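You operate a simulated robot arm through the tools that you are given. There is no shell and no other tool.

The job below is to be done with a simulated two-armed robot. You get a single attempt, and the scene is never put back.

JOB
Pick up the small scoop with one hand, pass it to the other hand and put it on the top of the dryer. Put the eyelet block from the grey side table on the white pulley. Push the left cupboard door shut. The order is free. Set down upright: eyelet block.

It is judged by the outcome, as a careful person would: the job done as asked, and still so three seconds after it is handed in. It fails if anything else is knocked over, pushed out of place, dropped, spilled or broken.

ROBOT AND FRAMES
Two 7-joint arms with two-finger grippers on one trunk, on a base that moves. Base frame: it is fixed to the floor where the robot stands at the start and does not move with it; the origin is under the middle of the robot, x ahead of it, y to its left, z up. Units: mm, rad, N and s.
The left shoulder is at the start at [60, 179, 1045], the right one opposite. With the tool pointing down near the work surface each hand reaches from about 240 to 660 mm from the robot's upright axis, wherever it stands, measured 20 degrees to its own side. Places, roughly: eyelet block [-2500, 5750, 750]; left cupboard door [-2200, 6500, 400]; top of the dryer [600, 1400, 1500]; white pulley [-2500, 5750, 750]. Payload 1.96 kg a hand.
The TCP of each hand is the grasp point between the finger pads, 20 mm short of the fingertips. In the tool frame z runs along the fingers and y along their closing line. The gripper opens to 72 mm; its body begins 38 mm behind the TCP.
Orientation is told as [roll, pitch, yaw] about the base's x, y, z axes, in that order, counted from this pose: with the fingers straight down and closing along the base's y, the tool's x points along the base's -x, its y along +y and its z along -z.

CONTROLS
- The arms move only by the tool send_rows. It takes "left_commands", "right_commands" or both (then of equal length, played together; a hand with none holds still); each is a list of rows, each a list of 7 numbers: the shift along the base's x, y, z in units of 25 mm (1.0 is 25 mm), then the turn, a rotation vector about the base's x, y, z in units of 8 degrees (1.0 is 8 degrees), then the gripper command, from -1 (fully open) to 1 (shut), values between in proportion. In form: [[x, y, z, rx, ry, rz, gripper], ...]. A call has 1 to 20 rows; each row shifts and turns the commanded pose from where the row before left it. A call with a number of a shift or a turn outside -1 to 1 is refused whole. Each row takes 0.2 s and may step no farther than 50 mm and 0.15 rad from the row before; otherwise, or with a gripper value out of range, the whole call is refused. Where a pose cannot be reached the arm comes as near as it can. A force on the tool above 40 N (or 10 N above the force at the start of the call, whichever is more), or a blocked arm, ends the call early, and 0.2 s more pass. Each finger travels about 153 mm/s and halts on what it meets, pressing with about 38 N; the grip force reading is that of the motor and also rises with nothing between the fingers. The clock runs only during rows and for 0.2 s after the last one: add rows that do not move to give the fingers time. The reply holds the time, the measured pose of the TCP, the force on the tool along the base axes, the opening and the grip force, in the units named above and with some noise, with the torque about the TCP (base axes, N m) and any sound that the robot's microphone picked up.
- Cameras (640 x 400 px; columns grow to the right, rows downward): "scene" is now at [9.5, -5.7, 1585.6]; the picture's right is [-0.07, -1.00, 0.00], its down [-0.83, 0.05, -0.56] and it looks along [0.56, -0.04, -0.83] (base axes); focal length 257 px, centre (320, 200). "left" rides on the left gripper at [71, -19, -82] in its tool frame; the picture's right is [0.26, 0.97, 0.00], its down [-0.67, 0.18, -0.72] and it looks along [-0.69, 0.19, 0.70] (tool axes); focal length 280 px, centre (320, 200). "right" rides on the right gripper at [71, 19, -82] in its tool frame; the picture's right is [-0.26, 0.97, 0.00], its down [-0.67, -0.18, -0.72] and it looks along [-0.69, -0.19, 0.70] (tool axes); focal length 280 px, centre (320, 200). There is no depth. A picture from a camera that has moved, and an enlarged one, comes with that camera's place and axes in the base frame and with its lens.
- snapshot(camera): a new picture of that camera. No time passes.
- move_column(by): slides the trunk up (or, below 0, down) by that many mm; the arms and the scene camera ride with it, the base frame stays. It gives what a move gives, with no picture.
- roll_base(legs): drives the robot by 1 to 6 legs, each [ahead, left, turn to the left] in mm, mm and rad, along the robot's own axes; the way and the turn of a leg run together, so that a leg with both is an arc; at most 1500 mm and 3.142 rad a leg. The arms and the cameras ride along, it lands a little off, and it stops where it bumps. It gives what a move gives.
- turn_head(pan, tilt): turns the head with the scene camera to pan (to the left, within 1.501 rad either way) and tilt (down, from -0.506 to 1.204), counted from straight ahead of the robot. It gives what a move gives.
- inspect(camera, box): a new picture of the part [left, top, right, bottom] of that camera's present view, enlarged. No time passes.
- job_done(): hands the job in; it is judged then, once.

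Places have to be worked out from the pictures, the camera data and where the tool is seen. Open the grippers and draw the arms clear of the work before you hand the job in, unless the task says otherwise.

The tools are called as a command line: name --argument value ..., lists and objects as JSON in quotes. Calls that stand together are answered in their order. send_rows: Moves the arms, as the interface text tells. Its arguments: {"type":"object","properties":{"left_commands":{"type":"array"},"right_commands":{"type":"array"}},"required":[]} The other tools are called the same way: move_column (by) moves the trunk up or down; roll_base (legs) drives the base; turn_head (pan, tilt) turns the head that bears the scene camera; snapshot (camera) takes a picture; inspect (camera, box) takes an enlarged picture of a part of a camera's view; job_done () hands the job in.

At the start:

```text
time_s: 0.0
left_tcp_pos: [395.8, 68.7, 1067.2]
left_orientation: [-0.002, -0.003, -0.001]
left_contact_force: [0.0, -0.4, -0.2]
left_torque: [0.01, 0.02, -0.02]
left_opening: 71.8
left_grasp_force: 0.1
right_tcp_pos: [343.6, -208.4, 1075.9]
right_orientation: [-0.001, 0.001, 0.0]
right_contact_force: [-0.6, -0.4, 0.6]
right_torque: [0.01, 0.03, 0.02]
right_opening: 72.1
right_grasp_force: 0.1
trunk travel left (down, up): [-690.0, 300.0]
robot x, y, heading: [-0.0, -1.6, 0.005]
head pan, tilt (commanded): [-0.066, 0.976]
```

scene: 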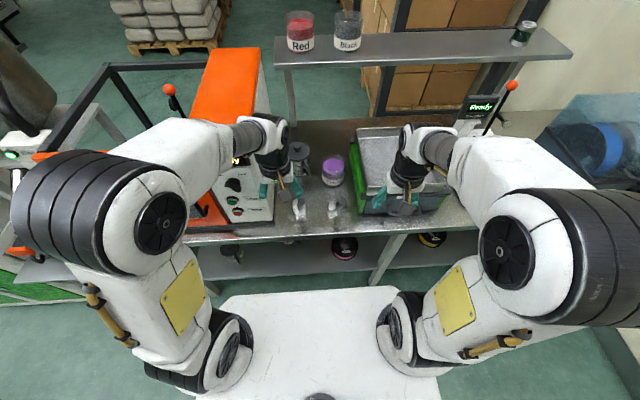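
right: 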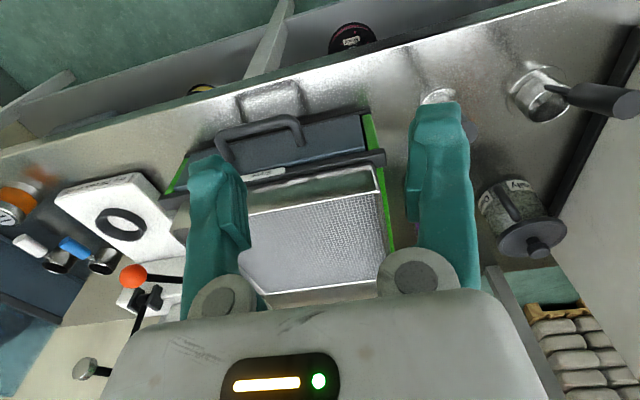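
left: 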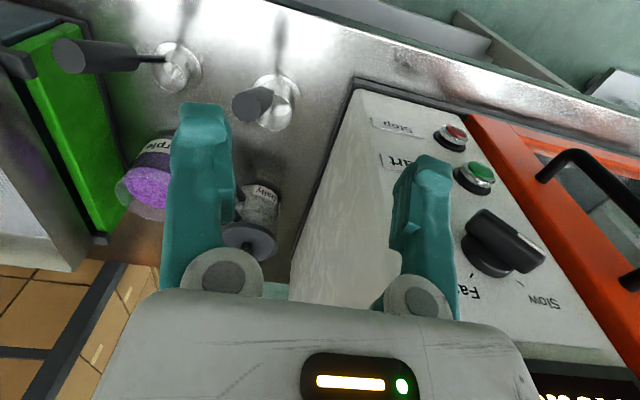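

I start by looking closer at the table ahead, where two scoop-like cups with dark handles are visible, to tell which is the small scoop.

inspect --camera "scene" --box '[220, 100, 460, 250]'

inspect --camera "left" --box '[40, 0, 360, 200]'

inspect --camera "right" --box '[380, 50, 640, 212]'

```text
2.67 times, centred on (340, 175) of scene
camera zoom: at [9.5, -5.7, 1585.6], right [-0.07, -1.0, 0.0], down [-0.83, 0.05, -0.56], along [0.56, -0.04, -0.83], focal length 684 px, centre (267, 267)
```

zoom: 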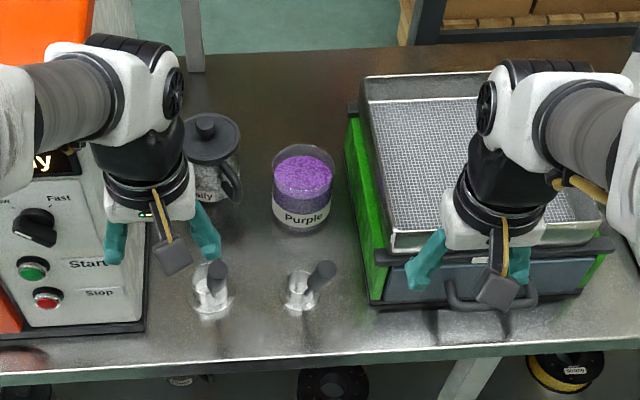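

```text
2.00 times, centred on (200, 100) of left
camera zoom: at [326.7, 49.2, 1148.9], right [-0.26, 0.97, 0.0], down [0.67, 0.18, 0.72], along [0.69, 0.19, -0.7], focal length 561 px, centre (560, 400)
```

zoom: 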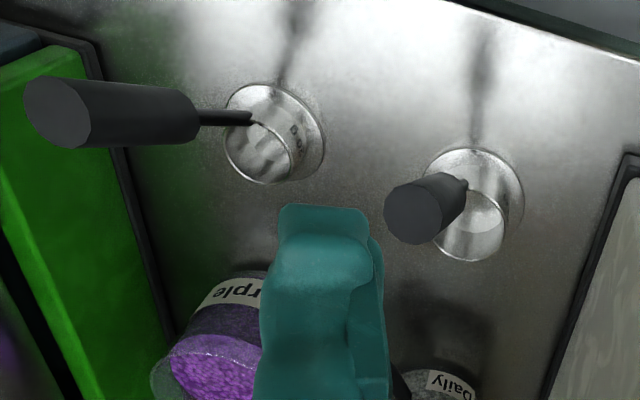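

```text
2.46 times, centred on (510, 131) of right
camera zoom: at [271.9, -189.2, 1157.7], right [0.26, 0.97, 0.0], down [0.67, -0.18, 0.72], along [0.69, -0.19, -0.7], focal length 690 px, centre (-148, 370)
```

zoom: 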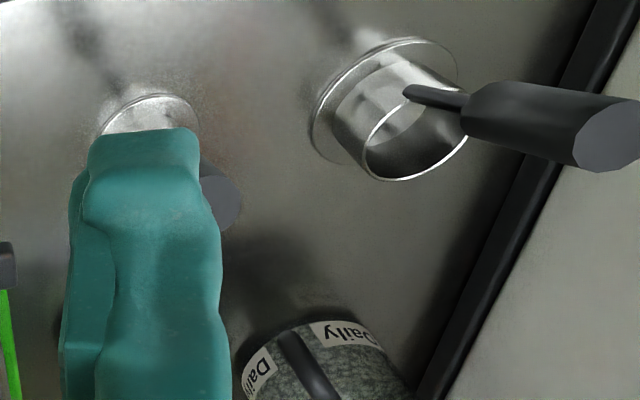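

There are two scoops with upright handles; I need their sizes and the surroundings. I turn the head to survey the room to the left first, where the dryer lies.

turn_head --pan 1.0 --tilt 0.2

snapshot --camera "scene"

turn_head --pan 1.5 --tilt 0.3

snapshot --camera "scene"

turn_head --pan 0.0 --tilt 0.3

snapshot --camera "scene"

turn_head --pan -1.2 --tilt 0.4

snapshot --camera "scene"

```text
time_s: 1.3
left_tcp_pos: [395.3, 67.5, 1067.3]
left_orientation: [0.0, -0.004, -0.001]
left_contact_force: [-0.2, 0.2, 0.6]
left_torque: [0.01, 0.02, 0.01]
left_opening: 71.8
left_grasp_force: 0.0
right_tcp_pos: [344.2, -207.0, 1076.6]
right_orientation: [0.0, -0.001, 0.001]
right_contact_force: [-0.4, -0.2, -0.1]
right_torque: [-0.02, -0.02, -0.01]
right_opening: 72.1
right_grasp_force: 0.1
trunk travel left (down, up): [-690.0, 300.0]
robot x, y, heading: [-4.7, -1.5, -0.002]
head pan, tilt (commanded): [1.0, 0.201]
```

```text
taken
camera scene: at [-11.0, 77.3, 1652.6], right [0.84, -0.54, 0.0], down [-0.11, -0.17, -0.98], along [0.53, 0.82, -0.2], focal length 257 px, centre (320, 200)
```

scene: 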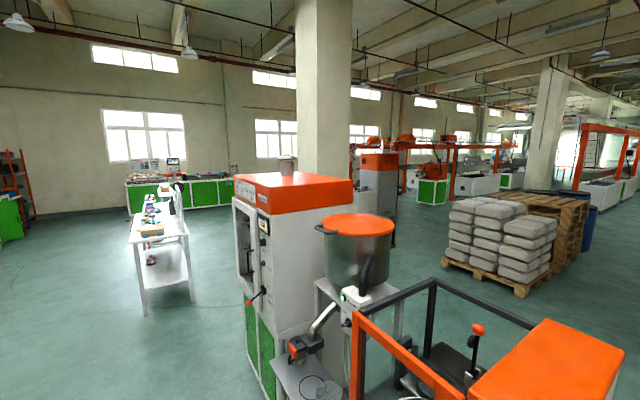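

```text
time_s: 2.2
left_tcp_pos: [397.7, 69.0, 1067.8]
left_orientation: [0.003, -0.003, 0.0]
left_contact_force: [0.3, 0.2, -0.1]
left_torque: [-0.01, -0.03, -0.02]
left_opening: 72.1
left_grasp_force: 0.2
right_tcp_pos: [343.7, -209.1, 1076.7]
right_orientation: [0.001, 0.0, -0.001]
right_contact_force: [-0.4, 0.6, -0.4]
right_torque: [-0.01, -0.01, 0.05]
right_opening: 72.2
right_grasp_force: 0.0
trunk travel left (down, up): [-690.0, 300.0]
robot x, y, heading: [1.1, -2.1, 0.001]
head pan, tilt (commanded): [1.499, 0.3]
```

```text
taken
camera scene: at [-54.7, 92.1, 1643.3], right [1.0, -0.07, 0.0], down [-0.02, -0.29, -0.96], along [0.07, 0.95, -0.3], focal length 257 px, centre (320, 200)
```

scene: 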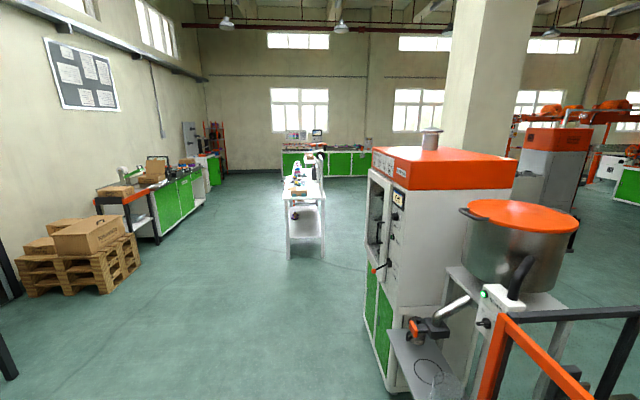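

```text
time_s: 3.8
left_tcp_pos: [396.2, 69.1, 1067.3]
left_orientation: [-0.001, -0.002, 0.0]
left_contact_force: [0.0, -1.8, 0.2]
left_torque: [0.0, -0.01, -0.03]
left_opening: 72.2
left_grasp_force: 0.0
right_tcp_pos: [343.1, -208.6, 1075.8]
right_orientation: [0.001, 0.0, -0.001]
right_contact_force: [-0.5, 0.2, 0.3]
right_torque: [0.0, -0.01, 0.02]
right_opening: 72.2
right_grasp_force: 0.1
trunk travel left (down, up): [-690.0, 300.0]
robot x, y, heading: [-1.3, 0.2, -0.005]
head pan, tilt (commanded): [0.0, 0.3]
```

```text
taken
camera scene: at [31.9, -0.9, 1643.3], right [0.0, -1.0, 0.0], down [-0.3, 0.0, -0.96], along [0.96, 0.0, -0.3], focal length 257 px, centre (320, 200)
```

scene: 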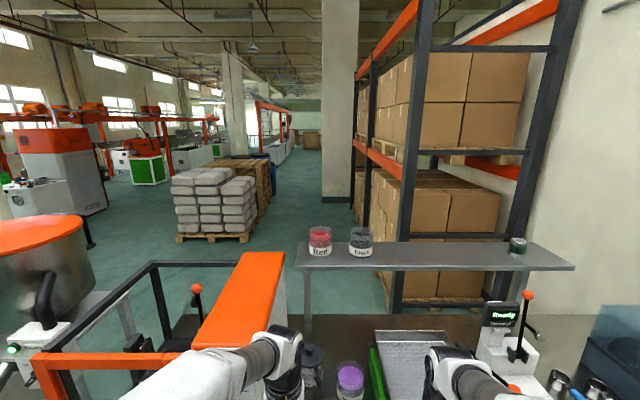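

```text
time_s: 5.2
left_tcp_pos: [395.2, 69.7, 1067.3]
left_orientation: [-0.001, -0.005, -0.001]
left_contact_force: [-0.7, -0.7, 0.2]
left_torque: [0.0, -0.01, 0.02]
left_opening: 72.1
left_grasp_force: 0.1
right_tcp_pos: [343.6, -209.2, 1077.7]
right_orientation: [0.0, -0.001, 0.0]
right_contact_force: [-0.1, 0.9, 1.3]
right_torque: [-0.01, -0.01, -0.02]
right_opening: 71.9
right_grasp_force: 0.0
trunk travel left (down, up): [-690.0, 300.0]
robot x, y, heading: [-3.1, 0.7, 0.003]
head pan, tilt (commanded): [-1.201, 0.4]
```

```text
taken
camera scene: at [-27.9, -87.4, 1634.1], right [-0.93, -0.36, 0.0], down [-0.14, 0.36, -0.92], along [0.33, -0.86, -0.39], focal length 257 px, centre (320, 200)
```

scene: 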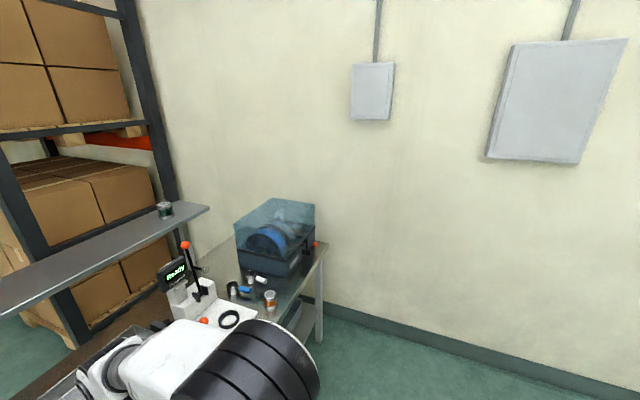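

The dryer looks to be the white/orange cabinet on the left. Now I tilt the head back to the table and take highly enlarged views of the two scoops.

turn_head --pan 0.0 --tilt 0.95

snapshot --camera "scene"

inspect --camera "left" --box '[130, 30, 330, 155]'

inspect --camera "right" --box '[400, 50, 560, 150]'

```text
time_s: 6.6
left_tcp_pos: [395.7, 68.3, 1068.2]
left_orientation: [-0.001, -0.003, 0.0]
left_contact_force: [-0.2, 0.5, -0.3]
left_torque: [0.02, -0.01, 0.02]
left_opening: 71.9
left_grasp_force: 0.0
right_tcp_pos: [342.7, -208.4, 1075.1]
right_orientation: [0.001, 0.0, 0.001]
right_contact_force: [0.3, -0.6, -0.2]
right_torque: [-0.03, -0.01, 0.01]
right_opening: 72.0
right_grasp_force: 0.0
trunk travel left (down, up): [-690.0, 300.0]
robot x, y, heading: [0.0, 0.6, -0.003]
head pan, tilt (commanded): [0.0, 0.949]
```

```text
taken
camera scene: at [11.3, -1.1, 1587.4], right [0.0, -1.0, 0.0], down [-0.81, 0.0, -0.58], along [0.58, 0.0, -0.81], focal length 257 px, centre (320, 200)
```

scene: 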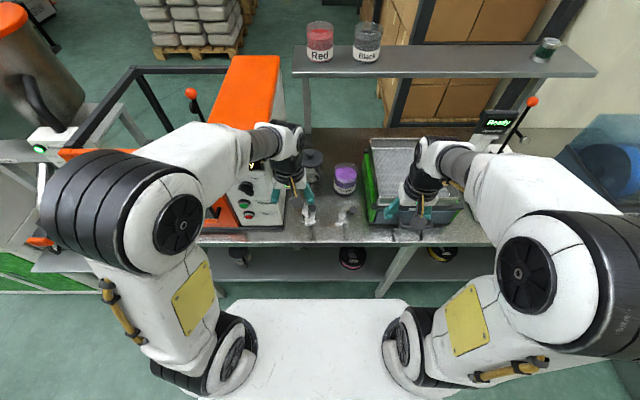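

```text
3.20 times, centred on (230, 92) of left
camera zoom: at [326.7, 49.2, 1148.9], right [-0.26, 0.97, 0.0], down [0.67, 0.18, 0.72], along [0.69, 0.19, -0.7], focal length 897 px, centre (608, 544)
```

zoom: 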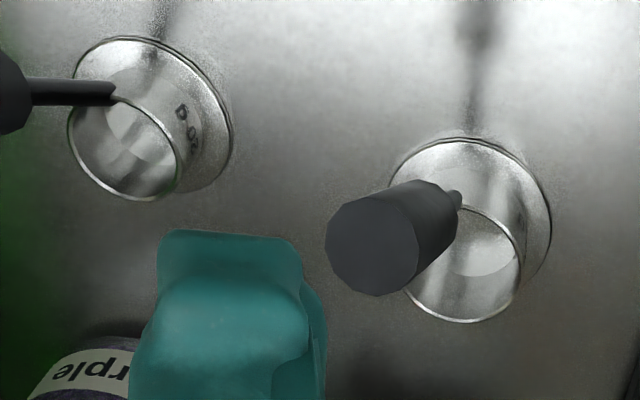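

```text
4.00 times, centred on (480, 100) of right
camera zoom: at [271.9, -189.3, 1157.7], right [0.26, 0.97, 0.0], down [0.67, -0.18, 0.72], along [0.69, -0.19, -0.7], focal length 1122 px, centre (-320, 600)
```

zoom: 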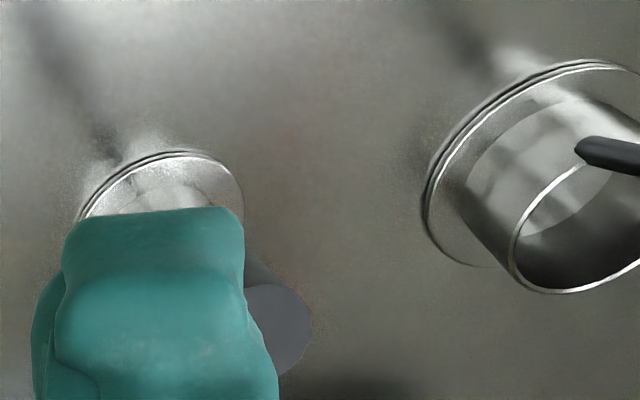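

From triangulation, the right scoop (about [494,-80,800], handle end near [435,-98,945]) appears smaller than the left one ([501,40,800]). I zoom in harder to compare and read the label.

inspect --camera "left" --box '[140, 30, 220, 80]'

inspect --camera "left" --box '[230, 65, 310, 115]'

inspect --camera "scene" --box '[280, 140, 380, 250]'

```text
8.00 times, centred on (180, 55) of left
camera zoom: at [326.7, 49.2, 1148.9], right [-0.26, 0.97, 0.0], down [0.67, 0.18, 0.72], along [0.69, 0.19, -0.7], focal length 2243 px, centre (1440, 1360)
```

zoom: 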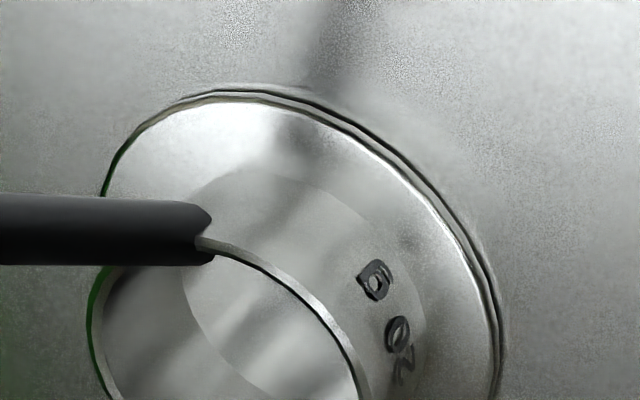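

```text
8.00 times, centred on (270, 90) of left
camera zoom: at [326.7, 49.2, 1148.9], right [-0.26, 0.97, 0.0], down [0.67, 0.18, 0.72], along [0.69, 0.19, -0.7], focal length 2243 px, centre (720, 1080)
```

zoom: 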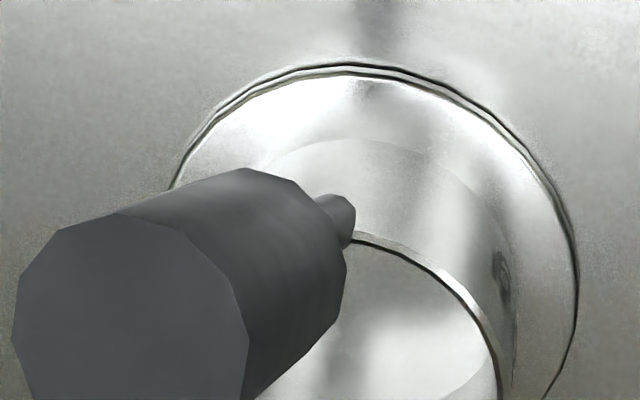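

```text
3.64 times, centred on (330, 195) of scene
camera zoom: at [11.3, -1.1, 1587.4], right [0.0, -1.0, 0.0], down [-0.81, 0.0, -0.58], along [0.58, 0.0, -0.81], focal length 933 px, centre (284, 218)
```

zoom: 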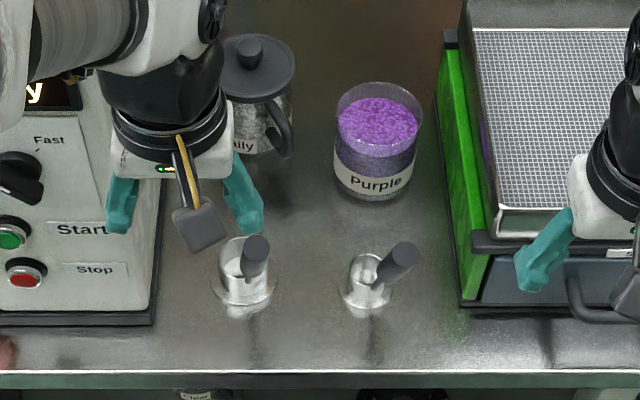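

The right scoop carries a "20 g"-like marking and is visibly the smaller one, with its handle leaning toward the robot and right. I move the right hand above its handle end (about [435,-98,945]), tilted along the handle, and draw the left hand aside.

send_rows --right_commands '[[0.49, 0.74, -0.3, 0.25, -0.46, 0, -1], [0.49, 0.74, -0.3, 0.25, -0.46, 0, -1], [0.49, 0.74, -0.3, 0.25, -0.46, 0, -1], [0.49, 0.74, -0.3, 0.25, -0.46, 0, -1], [0.49, 0.74, -0.3, 0.25, -0.46, 0, -1], [0, 0, 0, 0, 0, 0, -1]]' --left_commands '[[-0.4, 0.9, 0.2, 0, 0, 0, -1], [-0.4, 0.9, 0.2, 0, 0, 0, -1], [-0.4, 0.9, 0.2, 0, 0, 0, -1], [-0.4, 0.9, 0.2, 0, 0, 0, -1], [-0.4, 0.9, 0.2, 0, 0, 0, -1], [0, 0, 0, 0, 0, 0, -1]]'

snapshot --camera "right"

snapshot --camera "left"

inspect --camera "scene" --box '[260, 130, 420, 250]'

```text
time_s: 8.0
left_tcp_pos: [344.6, 180.1, 1079.1]
left_orientation: [0.0, -0.005, -0.001]
left_contact_force: [-0.6, -0.5, 0.2]
left_torque: [0.02, 0.01, 0.01]
left_opening: 71.9
left_grasp_force: 0.0
left hand out of reach, approached as far as the arm can: row 3, 4, 5
right_tcp_pos: [403.3, -116.8, 1036.9]
right_orientation: [0.182, -0.319, -0.03]
right_contact_force: [0.5, 0.8, -0.6]
right_torque: [0.0, 0.03, -0.02]
right_opening: 72.1
right_grasp_force: 0.1
trunk travel left (down, up): [-690.0, 300.0]
robot x, y, heading: [0.7, -1.1, -0.002]
head pan, tilt (commanded): [0.0, 0.949]
```

```text
taken
camera right: at [310.2, -109.8, 1094.2], right [0.22, 0.94, 0.25], down [0.42, -0.32, 0.85], along [0.88, -0.08, -0.47], focal length 280 px, centre (320, 200)
```

right: 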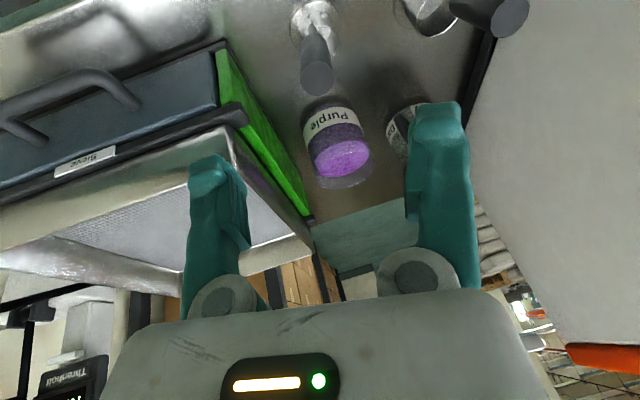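

```text
taken
camera left: at [276.0, 160.4, 1160.1], right [-0.26, 0.97, 0.0], down [0.67, 0.18, 0.72], along [0.69, 0.19, -0.7], focal length 280 px, centre (320, 200)
```

left: 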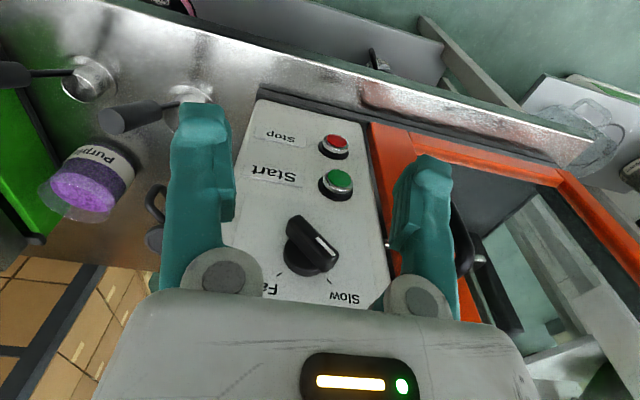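

```text
3.33 times, centred on (340, 190) of scene
camera zoom: at [11.2, -1.5, 1587.4], right [0.0, -1.0, 0.0], down [-0.81, 0.0, -0.58], along [0.58, 0.0, -0.81], focal length 856 px, centre (253, 233)
```

zoom: 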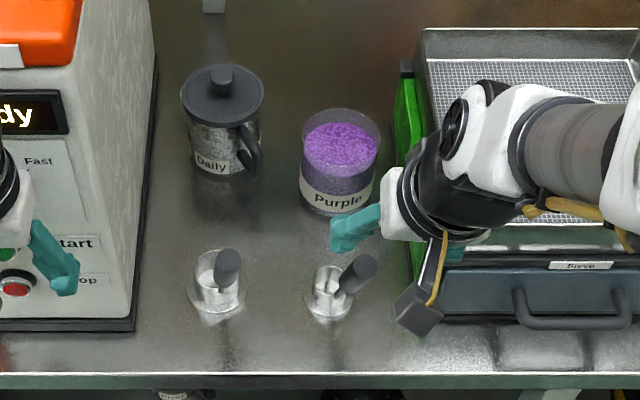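

In the right view the handle end (col 318, row 78) sits right on the tool axis, about 97 mm ahead of the TCP. I advance 72 mm along the handle axis and look again.

send_rows --right_commands '[[0.23, 0.125, -0.68, 0, 0, 0, -1], [0.23, 0.125, -0.68, 0, 0, 0, -1], [0.23, 0.125, -0.68, 0, 0, 0, -1], [0.23, 0.125, -0.68, 0, 0, 0, -1], [0, 0, 0, 0, 0, 0, -1]]'

snapshot --camera "right"

inspect --camera "scene" --box '[300, 160, 400, 222]'

```text
time_s: 9.2
left_tcp_pos: [344.8, 179.5, 1078.8]
left_orientation: [-0.002, -0.006, 0.0]
left_contact_force: [0.0, -0.7, 0.2]
left_torque: [0.03, 0.02, 0.0]
left_opening: 72.0
left_grasp_force: 0.0
right_tcp_pos: [426.9, -102.3, 969.6]
right_orientation: [0.181, -0.319, -0.031]
right_contact_force: [0.9, 0.1, 0.0]
right_torque: [0.03, -0.03, 0.01]
right_opening: 71.6
right_grasp_force: 0.0
trunk travel left (down, up): [-690.0, 300.0]
robot x, y, heading: [-1.8, -2.6, -0.001]
head pan, tilt (commanded): [0.0, 0.949]
```

```text
taken
camera right: at [333.3, -95.3, 1026.8], right [0.22, 0.94, 0.25], down [0.42, -0.32, 0.85], along [0.88, -0.08, -0.47], focal length 280 px, centre (320, 200)
```

right: 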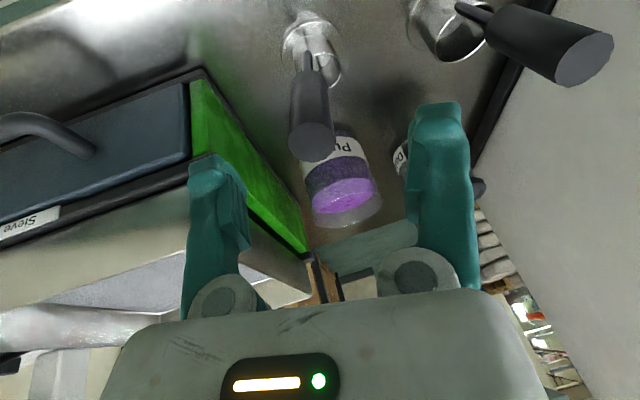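

```text
6.40 times, centred on (350, 191) of scene
camera zoom: at [10.5, -0.9, 1587.4], right [0.0, -1.0, 0.0], down [-0.81, 0.0, -0.58], along [0.58, 0.0, -0.81], focal length 1643 px, centre (128, 258)
```

zoom: 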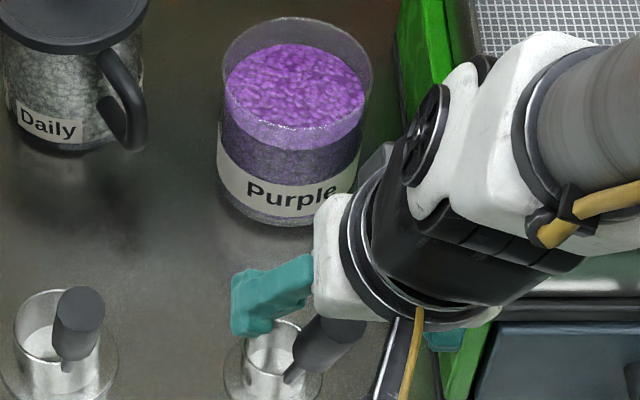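

The handle end is now ~25 mm ahead of the TCP and ~3.5 mm toward the tool's −y side. I correct that, advance 45 mm along the axis so the pads are 20 mm below the handle end, and close.

send_rows --right_commands '[[0, -0.15, 0, 0, 0, 0, -1], [0.19, 0.1, -0.56, 0, 0, 0, -1], [0.19, 0.1, -0.56, 0, 0, 0, -1], [0.19, 0.1, -0.56, 0, 0, 0, -1], [0, 0, 0, 0, 0, 0, -1]]'

snapshot --camera "right"

```text
time_s: 10.4
left_tcp_pos: [344.2, 180.1, 1079.5]
left_orientation: [-0.001, -0.004, 0.0]
left_contact_force: [0.4, 0.1, -0.8]
left_torque: [0.02, 0.0, 0.01]
left_opening: 72.1
left_grasp_force: 0.0
right_tcp_pos: [443.5, -99.4, 927.9]
right_orientation: [0.181, -0.32, -0.032]
right_contact_force: [-0.4, 0.0, 0.8]
right_torque: [-0.01, 0.01, 0.02]
right_opening: 72.0
right_grasp_force: 0.0
trunk travel left (down, up): [-690.0, 300.0]
robot x, y, heading: [-1.4, 0.0, -0.003]
head pan, tilt (commanded): [0.0, 0.949]
```

```text
taken
camera right: at [349.0, -92.8, 984.9], right [0.22, 0.94, 0.25], down [0.42, -0.32, 0.85], along [0.88, -0.08, -0.47], focal length 280 px, centre (320, 200)
```

right: 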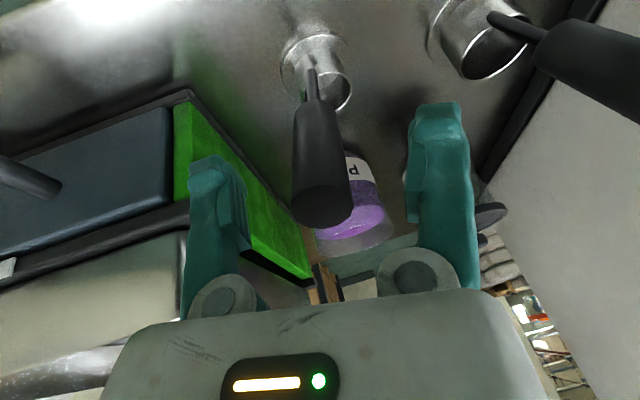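

The handle now passes between the pads with its end ~15 mm behind the TCP. I close the right gripper.

send_rows --right_commands '[[0, 0, 0, 0, 0, 0, 0], [0, 0, 0, 0, 0, 0, 1], [0, 0, 0, 0, 0, 0, 1], [0, 0, 0, 0, 0, 0, 1]]'

snapshot --camera "right"

```text
time_s: 11.4
left_tcp_pos: [345.2, 179.7, 1077.3]
left_orientation: [-0.001, -0.005, 0.002]
left_contact_force: [0.0, -0.7, 0.4]
left_torque: [-0.02, 0.02, 0.02]
left_opening: 72.3
left_grasp_force: 0.1
right_tcp_pos: [442.1, -99.3, 927.4]
right_orientation: [0.182, -0.321, -0.028]
right_contact_force: [0.0, 0.0, 0.4]
right_torque: [-0.06, 0.09, 0.01]
right_opening: 21.6
right_grasp_force: 38.0
trunk travel left (down, up): [-690.0, 300.0]
robot x, y, heading: [-1.2, -0.0, -0.003]
head pan, tilt (commanded): [0.0, 0.949]
```

```text
taken
camera right: at [349.3, -92.8, 984.8], right [0.22, 0.94, 0.25], down [0.42, -0.32, 0.85], along [0.88, -0.08, -0.47], focal length 280 px, centre (320, 200)
```

right: 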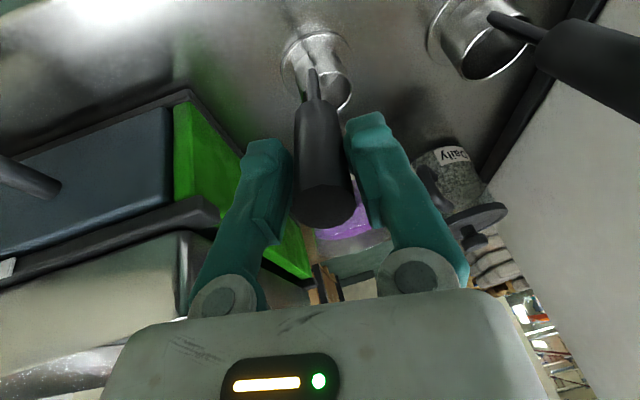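

Gripped at 21.6 mm. I lift straight up about 150 mm and check.

send_rows --right_commands '[[0, 0, 0.3, 0, 0, 0, 1], [0, 0, 0.8, 0, 0, 0, 1], [0, 0, 1, 0, 0, 0, 1], [0, 0, 1, 0, 0, 0, 1], [0, 0, 1, 0, 0, 0, 1], [0, 0, 1, 0, 0, 0, 1], [0, 0, 1, 0, 0, 0, 1], [0, 0, 0, 0, 0, 0, 1]]'

snapshot --camera "right"

snapshot --camera "scene"

```text
time_s: 13.2
left_tcp_pos: [346.1, 179.0, 1077.7]
left_orientation: [0.001, -0.004, 0.0]
left_contact_force: [0.4, 0.1, -0.3]
left_torque: [0.02, 0.03, 0.05]
left_opening: 71.9
left_grasp_force: 0.1
right_tcp_pos: [440.3, -99.5, 1082.6]
right_orientation: [0.181, -0.321, -0.03]
right_contact_force: [0.7, 0.2, -2.4]
right_torque: [-0.04, 0.07, 0.0]
right_opening: 21.7
right_grasp_force: 37.7
trunk travel left (down, up): [-690.0, 300.0]
robot x, y, heading: [1.6, 0.7, -0.0]
head pan, tilt (commanded): [0.0, 0.949]
```

```text
taken
camera right: at [348.0, -92.0, 1140.3], right [0.22, 0.94, 0.25], down [0.42, -0.32, 0.85], along [0.88, -0.08, -0.47], focal length 280 px, centre (320, 200)
```

right: 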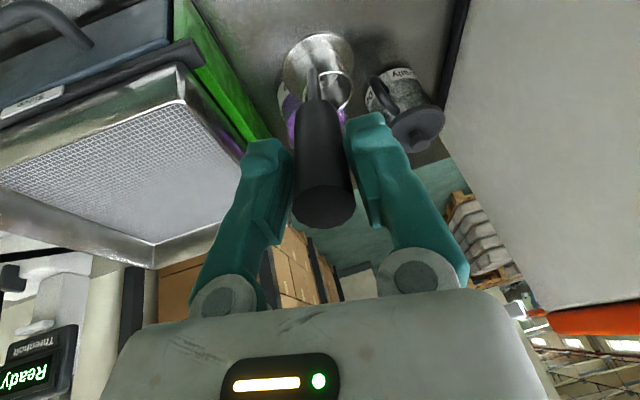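

```text
taken
camera scene: at [12.0, -1.1, 1587.4], right [0.0, -1.0, 0.0], down [-0.81, 0.0, -0.58], along [0.58, 0.0, -0.81], focal length 257 px, centre (320, 200)
```

scene: 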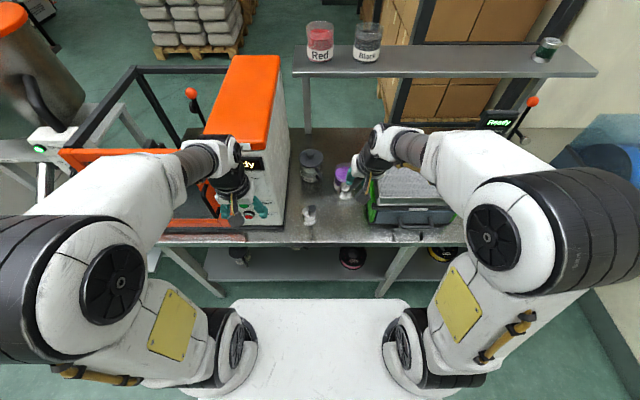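

The scoop is up in the right hand. I back the base 400 mm away from the table to have free space for the handover.

roll_base --legs '[[-400, 0, 0]]'

snapshot --camera "scene"

```text
time_s: 15.7
left_tcp_pos: [-54.3, 181.5, 1078.9]
left_orientation: [0.0, -0.005, 0.01]
left_contact_force: [-0.5, 0.4, 0.6]
left_torque: [-0.01, -0.02, 0.0]
left_opening: 72.1
left_grasp_force: 0.0
right_tcp_pos: [43.1, -96.5, 1083.6]
right_orientation: [0.182, -0.32, -0.021]
right_contact_force: [-0.3, 0.0, -2.3]
right_torque: [-0.04, 0.06, 0.02]
right_opening: 21.5
right_grasp_force: 37.7
trunk travel left (down, up): [-690.0, 300.0]
robot x, y, heading: [-397.5, -4.7, 0.01]
head pan, tilt (commanded): [0.0, 0.949]
```

```text
taken
camera scene: at [-387.0, -2.5, 1587.4], right [0.01, -1.0, 0.0], down [-0.81, -0.01, -0.58], along [0.58, 0.0, -0.81], focal length 257 px, centre (320, 200)
```

scene: 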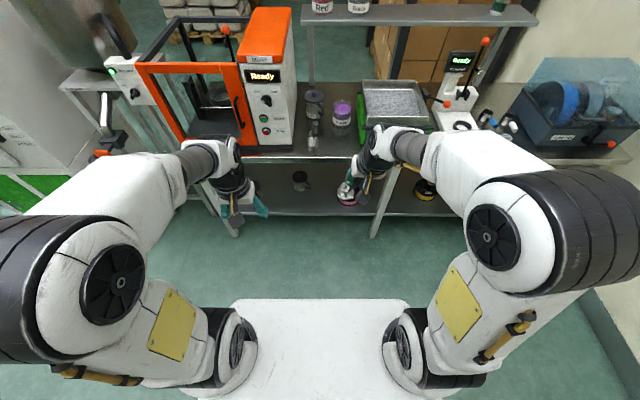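

Clear space now. I rotate the left hand to point horizontally forward-right (rolled to suit the handle's lean), keeping it off to the left for now.

send_rows --left_commands '[[0.17, 0.05, -0.09, -0.195, -0.883, -0.487, -1], [0.17, 0.05, -0.09, -0.195, -0.883, -0.487, -1], [0.17, 0.05, -0.09, -0.195, -0.883, -0.487, -1], [0.17, 0.05, -0.09, -0.195, -0.883, -0.487, -1], [0.17, 0.05, -0.09, -0.195, -0.883, -0.487, -1], [0.17, 0.05, -0.09, -0.195, -0.883, -0.487, -1], [0.17, 0.05, -0.09, -0.195, -0.883, -0.487, -1], [0.17, 0.05, -0.09, -0.195, -0.883, -0.487, -1], [0.17, 0.05, -0.09, -0.195, -0.883, -0.487, -1], [0.17, 0.05, -0.09, -0.195, -0.883, -0.487, -1], [0.17, 0.05, -0.09, -0.195, -0.883, -0.487, -1], [0.17, 0.05, -0.09, -0.195, -0.883, -0.487, -1], [0.17, 0.05, -0.09, -0.195, -0.883, -0.487, -1], [0, 0, 0, 0, 0, 0, -1]]'

snapshot --camera "left"

snapshot --camera "scene"

```text
time_s: 18.7
left_tcp_pos: [27.4, 187.9, 1086.9]
left_orientation: [0.765, -1.22, -1.444]
left_contact_force: [-0.7, 0.2, 0.5]
left_torque: [0.01, -0.01, 0.0]
left_opening: 71.8
left_grasp_force: 0.1
left hand out of reach, approached as far as the arm can: row 5, 6, 7, 11, 12, 13
right_tcp_pos: [43.5, -96.1, 1082.5]
right_orientation: [0.181, -0.322, -0.021]
right_contact_force: [-0.3, -0.7, -2.2]
right_torque: [-0.03, 0.07, -0.02]
right_opening: 21.5
right_grasp_force: 38.0
trunk travel left (down, up): [-690.0, 300.0]
robot x, y, heading: [-399.6, -5.8, 0.01]
head pan, tilt (commanded): [0.0, 0.949]
```

```text
taken
camera left: at [-49.3, 246.0, 1036.0], right [0.6, 0.8, -0.02], down [-0.41, 0.32, 0.85], along [0.69, -0.51, 0.52], focal length 280 px, centre (320, 200)
```

left: 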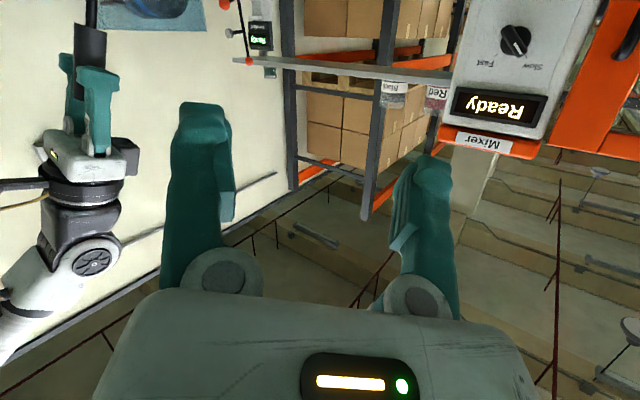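

```text
taken
camera scene: at [-387.0, -2.3, 1587.4], right [0.01, -1.0, 0.0], down [-0.81, -0.01, -0.58], along [0.58, 0.0, -0.81], focal length 257 px, centre (320, 200)
```

scene: 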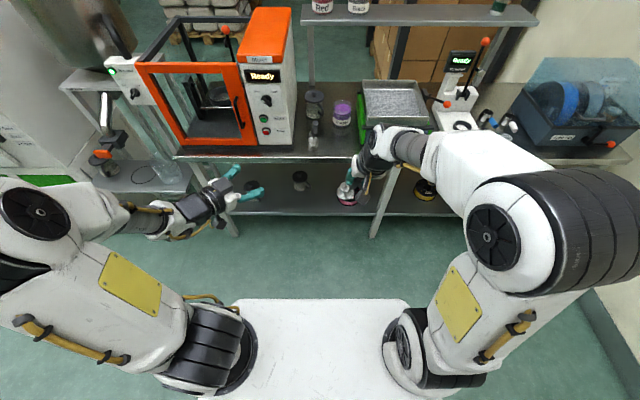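

The left hand got most of the way (about 17° short, pitched slightly down). I bring the right hand with the scoop to the middle, farther out, keeping the left still.

send_rows --right_commands '[[0.51, 0.71, 0.04, 0, 0, 0, 1], [0.51, 0.71, 0.04, 0, 0, 0, 1], [0.51, 0.71, 0.04, 0, 0, 0, 1], [0.51, 0.71, 0.04, 0, 0, 0, 1], [0.51, 0.71, 0.04, 0, 0, 0, 1], [0, 0, 0, 0, 0, 0, 1]]' --left_commands '[[0.3, 0.3, 0, 0, 0, 0, -1], [0.3, 0.3, 0, 0, 0, 0, -1], [0, 0, 0, 0, 0, 0, -1], [0, 0, 0, 0, 0, 0, -1], [0, 0, 0, 0, 0, 0, -1], [0, 0, 0, 0, 0, 0, -1]]'

snapshot --camera "left"

snapshot --camera "right"

inspect --camera "scene" --box '[160, 100, 420, 262]'

```text
time_s: 20.1
left_tcp_pos: [39.1, 199.7, 1092.9]
left_orientation: [0.753, -1.214, -1.432]
left_contact_force: [0.8, -0.2, -0.7]
left_torque: [-0.01, -0.01, -0.04]
left_opening: 72.2
left_grasp_force: 0.0
left hand out of reach, approached as far as the arm can: row 2
right_tcp_pos: [108.7, -7.8, 1087.3]
right_orientation: [0.182, -0.318, -0.022]
right_contact_force: [-0.1, -0.7, -2.5]
right_torque: [-0.04, 0.09, 0.0]
right_opening: 21.7
right_grasp_force: 37.9
trunk travel left (down, up): [-690.0, 300.0]
robot x, y, heading: [-395.7, -4.0, 0.014]
head pan, tilt (commanded): [0.0, 0.949]
```

```text
taken
camera left: at [-36.8, 258.1, 1042.6], right [0.6, 0.8, -0.02], down [-0.4, 0.32, 0.86], along [0.69, -0.51, 0.51], focal length 280 px, centre (320, 200)
```

left: 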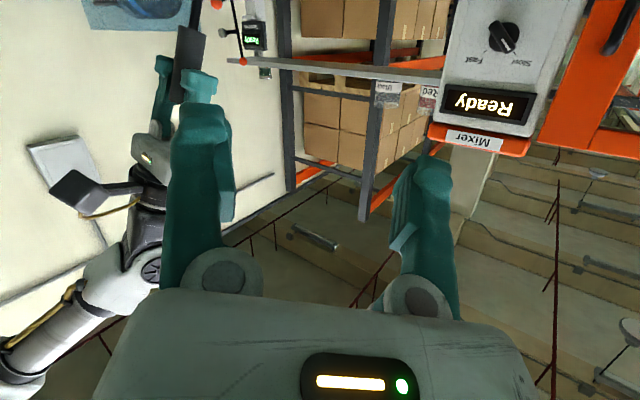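

```text
taken
camera right: at [13.8, -0.9, 1145.3], right [0.21, 0.94, 0.25], down [0.42, -0.32, 0.85], along [0.88, -0.08, -0.47], focal length 280 px, centre (320, 200)
```

right: 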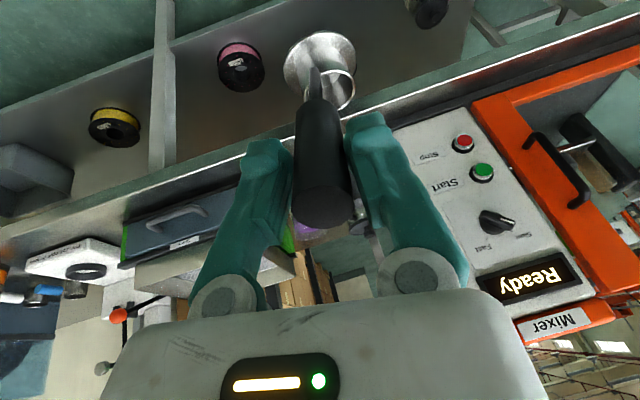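

```text
2.46 times, centred on (290, 181) of scene
camera zoom: at [-387.1, -2.8, 1587.4], right [0.01, -1.0, 0.0], down [-0.81, -0.01, -0.58], along [0.58, 0.0, -0.81], focal length 632 px, centre (394, 247)
```

zoom: 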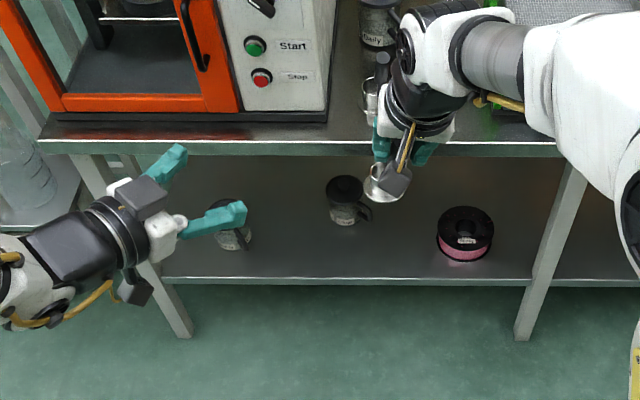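

The right hand holds the scoop at the handover spot; the left kept its orientation. I move the left hand toward a pre-grasp spot ~110 mm behind the handle and check what orientation it can hold there.

send_rows --left_commands '[[0, -0.6, -0.25, 0, 0, 0, -1], [0, -0.6, -0.25, 0, 0, 0, -1], [0, -0.6, -0.25, 0, 0, 0, -1], [0, -0.6, -0.25, 0, 0, 0, -1], [0, -0.6, -0.25, -0.15, -0.45, -0.26, -1], [0, -0.6, -0.25, -0.15, -0.45, -0.26, -1], [0, 0, 0, -0.15, -0.45, -0.26, -1], [0, 0, 0, -0.15, -0.45, -0.26, -1], [0, 0, 0, 0, 0, 0, -1]]'

snapshot --camera "left"

inspect --camera "scene" --box '[160, 100, 420, 262]'

```text
time_s: 22.1
left_tcp_pos: [62.8, 142.6, 1141.1]
left_orientation: [1.194, -1.224, -1.934]
left_contact_force: [0.5, 0.0, -0.2]
left_torque: [0.02, 0.0, 0.04]
left_opening: 72.0
left_grasp_force: 0.1
left hand out of reach, approached as far as the arm can: row 2, 3, 4, 5, 6, 7, 8
right_tcp_pos: [108.1, -6.7, 1088.5]
right_orientation: [0.183, -0.318, -0.022]
right_contact_force: [-0.6, -0.1, -0.3]
right_torque: [0.0, 0.08, -0.01]
right_opening: 21.6
right_grasp_force: 38.4
trunk travel left (down, up): [-690.0, 300.0]
robot x, y, heading: [-396.5, 0.0, 0.007]
head pan, tilt (commanded): [0.0, 0.949]
```

```text
taken
camera left: at [1.7, 205.6, 1077.6], right [0.66, 0.75, 0.06], down [-0.49, 0.38, 0.78], along [0.56, -0.55, 0.62], focal length 280 px, centre (320, 200)
```

left: 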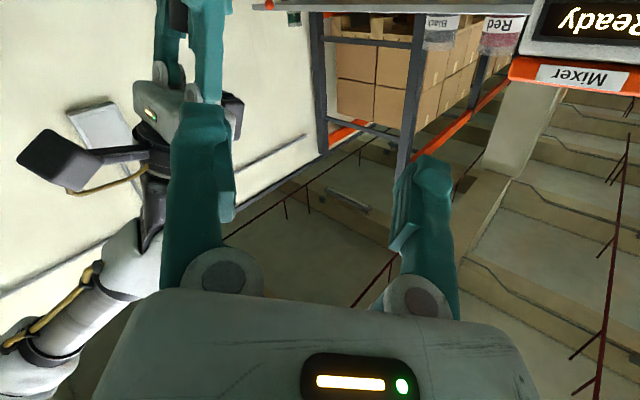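

```text
2.46 times, centred on (290, 181) of scene
camera zoom: at [-386.7, -2.6, 1587.4], right [0.01, -1.0, 0.0], down [-0.81, -0.01, -0.58], along [0.58, 0.0, -0.81], focal length 632 px, centre (394, 247)
```

zoom: 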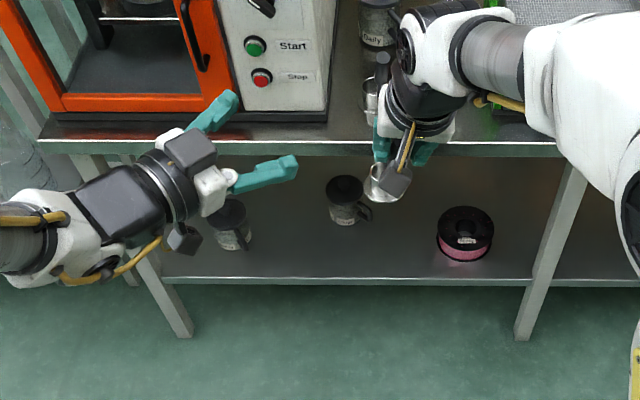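

The horizontal left pose near the chest is not reachable. Before deciding how to hand over, I look at the dryer top closely to know the height and where to place the scoop.

turn_head --pan 0.95 --tilt 0.25

snapshot --camera "scene"

inspect --camera "scene" --box '[220, 120, 420, 300]'

```text
time_s: 23.4
left_tcp_pos: [63.5, 143.7, 1140.5]
left_orientation: [1.192, -1.224, -1.932]
left_contact_force: [-0.1, 0.0, -0.1]
left_torque: [0.0, 0.01, 0.0]
left_opening: 71.8
left_grasp_force: 0.0
right_tcp_pos: [107.0, -5.7, 1088.8]
right_orientation: [0.18, -0.318, -0.02]
right_contact_force: [0.2, 0.3, -2.0]
right_torque: [-0.03, 0.08, 0.01]
right_opening: 21.4
right_grasp_force: 38.5
trunk travel left (down, up): [-690.0, 300.0]
robot x, y, heading: [-399.7, -0.5, 0.006]
head pan, tilt (commanded): [0.949, 0.25]
```

```text
taken
camera scene: at [-405.6, 73.3, 1648.0], right [0.82, -0.58, 0.0], down [-0.14, -0.2, -0.97], along [0.56, 0.79, -0.25], focal length 257 px, centre (320, 200)
```

scene: 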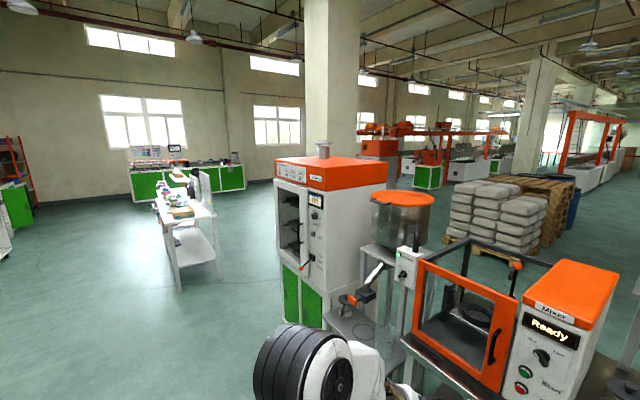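

```text
2.22 times, centred on (320, 210) of scene
camera zoom: at [-405.6, 73.3, 1648.0], right [0.82, -0.58, 0.0], down [-0.14, -0.2, -0.97], along [0.56, 0.79, -0.25], focal length 570 px, centre (320, 178)
```

zoom: 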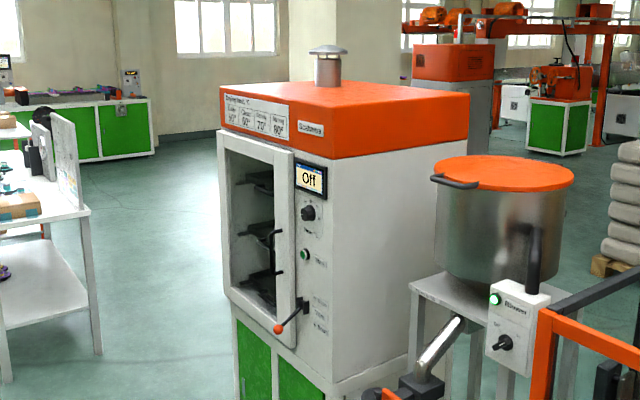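

The dryer is the white cabinet with the orange flat top (roughly z≈1430–1450, near corner ≈[490,1390]); handover pose seems easier higher up. I test raising the right hand with the scoop ~100 mm and 50 mm outward.

send_rows --right_commands '[[0.4, 0, 0.8, 0, 0, 0, 1], [0.4, 0, 0.8, 0, 0, 0, 1], [0.4, 0, 0.8, 0, 0, 0, 1], [0.4, 0, 0.8, 0, 0, 0, 1], [0.4, 0, 0.8, 0, 0, 0, 1], [0, 0, 0, 0, 0, 0, 1]]'

turn_head --pan 0.0 --tilt 0.6

snapshot --camera "scene"

snapshot --camera "left"

```text
time_s: 24.8
left_tcp_pos: [64.0, 142.6, 1140.2]
left_orientation: [1.192, -1.225, -1.932]
left_contact_force: [0.4, 0.0, 0.2]
left_torque: [-0.02, -0.01, 0.0]
left_opening: 71.9
left_grasp_force: 0.0
right_tcp_pos: [141.7, -7.4, 1159.6]
right_orientation: [0.182, -0.32, -0.021]
right_contact_force: [-0.1, 1.1, -1.5]
right_torque: [-0.02, 0.08, 0.04]
right_opening: 21.8
right_grasp_force: 37.9
right hand out of reach, approached as far as the arm can: row 4, 5
trunk travel left (down, up): [-690.0, 300.0]
robot x, y, heading: [-399.6, -2.7, 0.006]
head pan, tilt (commanded): [0.949, 0.25]
```

```text
time_s: 26.0
left_tcp_pos: [64.0, 143.0, 1139.8]
left_orientation: [1.192, -1.227, -1.933]
left_contact_force: [-0.2, -0.3, 0.1]
left_torque: [0.0, 0.03, 0.01]
left_opening: 72.0
left_grasp_force: 0.2
right_tcp_pos: [141.9, -8.5, 1159.8]
right_orientation: [0.182, -0.318, -0.021]
right_contact_force: [0.7, -0.9, -2.4]
right_torque: [-0.03, 0.08, 0.03]
right_opening: 21.4
right_grasp_force: 38.3
trunk travel left (down, up): [-690.0, 300.0]
robot x, y, heading: [-397.2, -2.5, 0.008]
head pan, tilt (commanded): [0.0, 0.6]
```

```text
taken
camera scene: at [-371.1, -2.2, 1615.8], right [0.01, -1.0, 0.0], down [-0.56, -0.01, -0.83], along [0.83, 0.01, -0.56], focal length 257 px, centre (320, 200)
```

scene: 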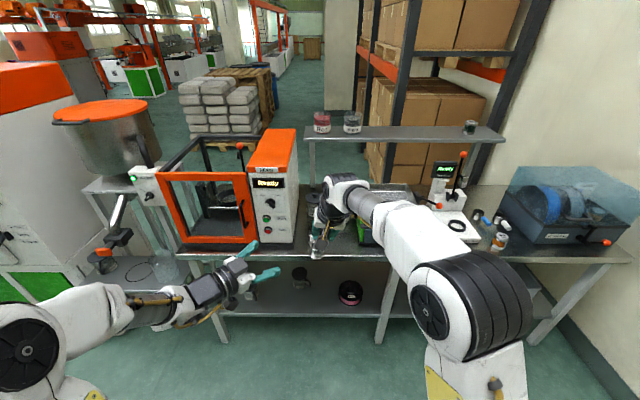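

```text
taken
camera left: at [1.6, 205.8, 1077.5], right [0.66, 0.75, 0.06], down [-0.49, 0.38, 0.78], along [0.56, -0.55, 0.62], focal length 280 px, centre (320, 200)
```

left: 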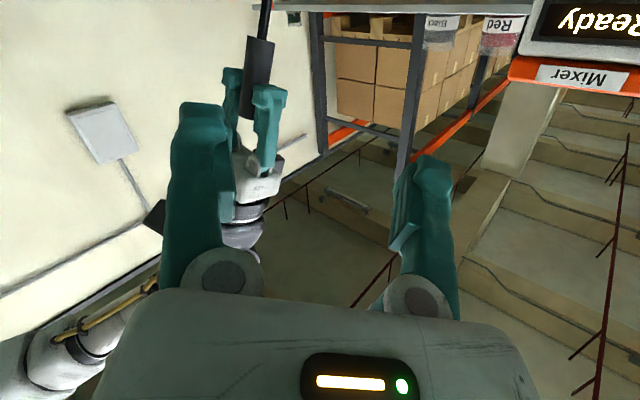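

Right hand tops out around z≈1160 with the scoop; the handle (grip point ≈[155,-1,1123]) is now visible in the left view. I move the left hand sideways toward a pre-grasp pose ~90 mm behind the handle.

send_rows --left_commands '[[0.19, -0.68, -0.05, 0, 0, 0, -1], [0.19, -0.68, -0.05, 0, 0, 0, -1], [0.19, -0.68, -0.05, 0, 0, 0, -1], [0.19, -0.68, -0.05, 0, 0, 0, -1], [0.19, -0.68, -0.05, 0, 0, 0, -1], [0, 0, 0, 0, 0, 0, -1]]'

snapshot --camera "left"

snapshot --camera "scene"

```text
time_s: 27.4
left_tcp_pos: [99.3, 78.2, 1158.7]
left_orientation: [1.192, -1.225, -1.932]
left_contact_force: [-0.7, 0.9, 0.5]
left_torque: [0.02, -0.02, 0.01]
left_opening: 72.1
left_grasp_force: 0.1
left hand out of reach, approached as far as the arm can: row 1, 2, 3, 4
right_tcp_pos: [141.7, -7.4, 1159.4]
right_orientation: [0.18, -0.319, -0.02]
right_contact_force: [-0.2, 0.5, -1.6]
right_torque: [-0.01, 0.08, 0.02]
right_opening: 21.2
right_grasp_force: 37.8
trunk travel left (down, up): [-690.0, 300.0]
robot x, y, heading: [-397.1, -3.5, 0.008]
head pan, tilt (commanded): [0.0, 0.6]
```

```text
taken
camera left: at [36.8, 141.9, 1096.2], right [0.66, 0.75, 0.06], down [-0.49, 0.38, 0.78], along [0.56, -0.55, 0.62], focal length 280 px, centre (320, 200)
```

left: 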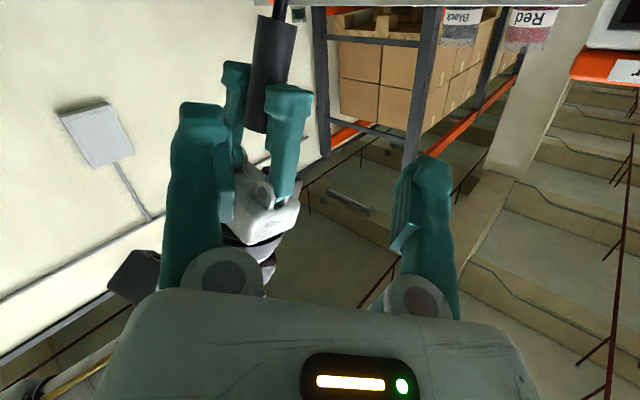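

```text
taken
camera scene: at [-371.4, -1.6, 1615.8], right [0.01, -1.0, 0.0], down [-0.56, -0.01, -0.83], along [0.83, 0.01, -0.56], focal length 257 px, centre (320, 200)
```

scene: 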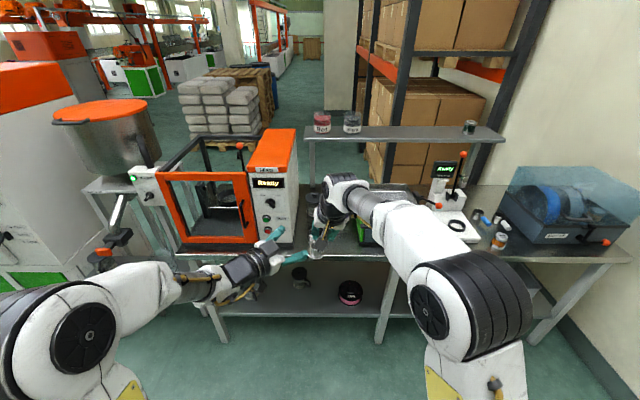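

Left is ~36 mm too high relative to the grip point. I try pushing the right hand further out and up to see whether it can gain height there.

send_rows --right_commands '[[0.7, 0, 0.5, 0, 0, 0, 1], [0.7, 0, 0.5, 0, 0, 0, 1], [0.7, 0, 0.5, 0, 0, 0, 1], [0, 0, 0, 0, 0, 0, 1]]'

```text
time_s: 28.4
left_tcp_pos: [99.6, 79.1, 1159.5]
left_orientation: [1.19, -1.225, -1.933]
left_contact_force: [-0.4, 0.1, -0.3]
left_torque: [0.0, 0.02, -0.01]
left_opening: 72.2
left_grasp_force: 0.0
right_tcp_pos: [141.7, -7.9, 1159.3]
right_orientation: [0.181, -0.318, -0.02]
right_contact_force: [0.4, 0.4, -1.1]
right_torque: [-0.03, 0.05, -0.01]
right_opening: 21.7
right_grasp_force: 37.8
right hand out of reach, approached as far as the arm can: row 1, 2, 3
trunk travel left (down, up): [-690.0, 300.0]
robot x, y, heading: [-393.2, -1.7, 0.01]
head pan, tilt (commanded): [0.0, 0.6]
```

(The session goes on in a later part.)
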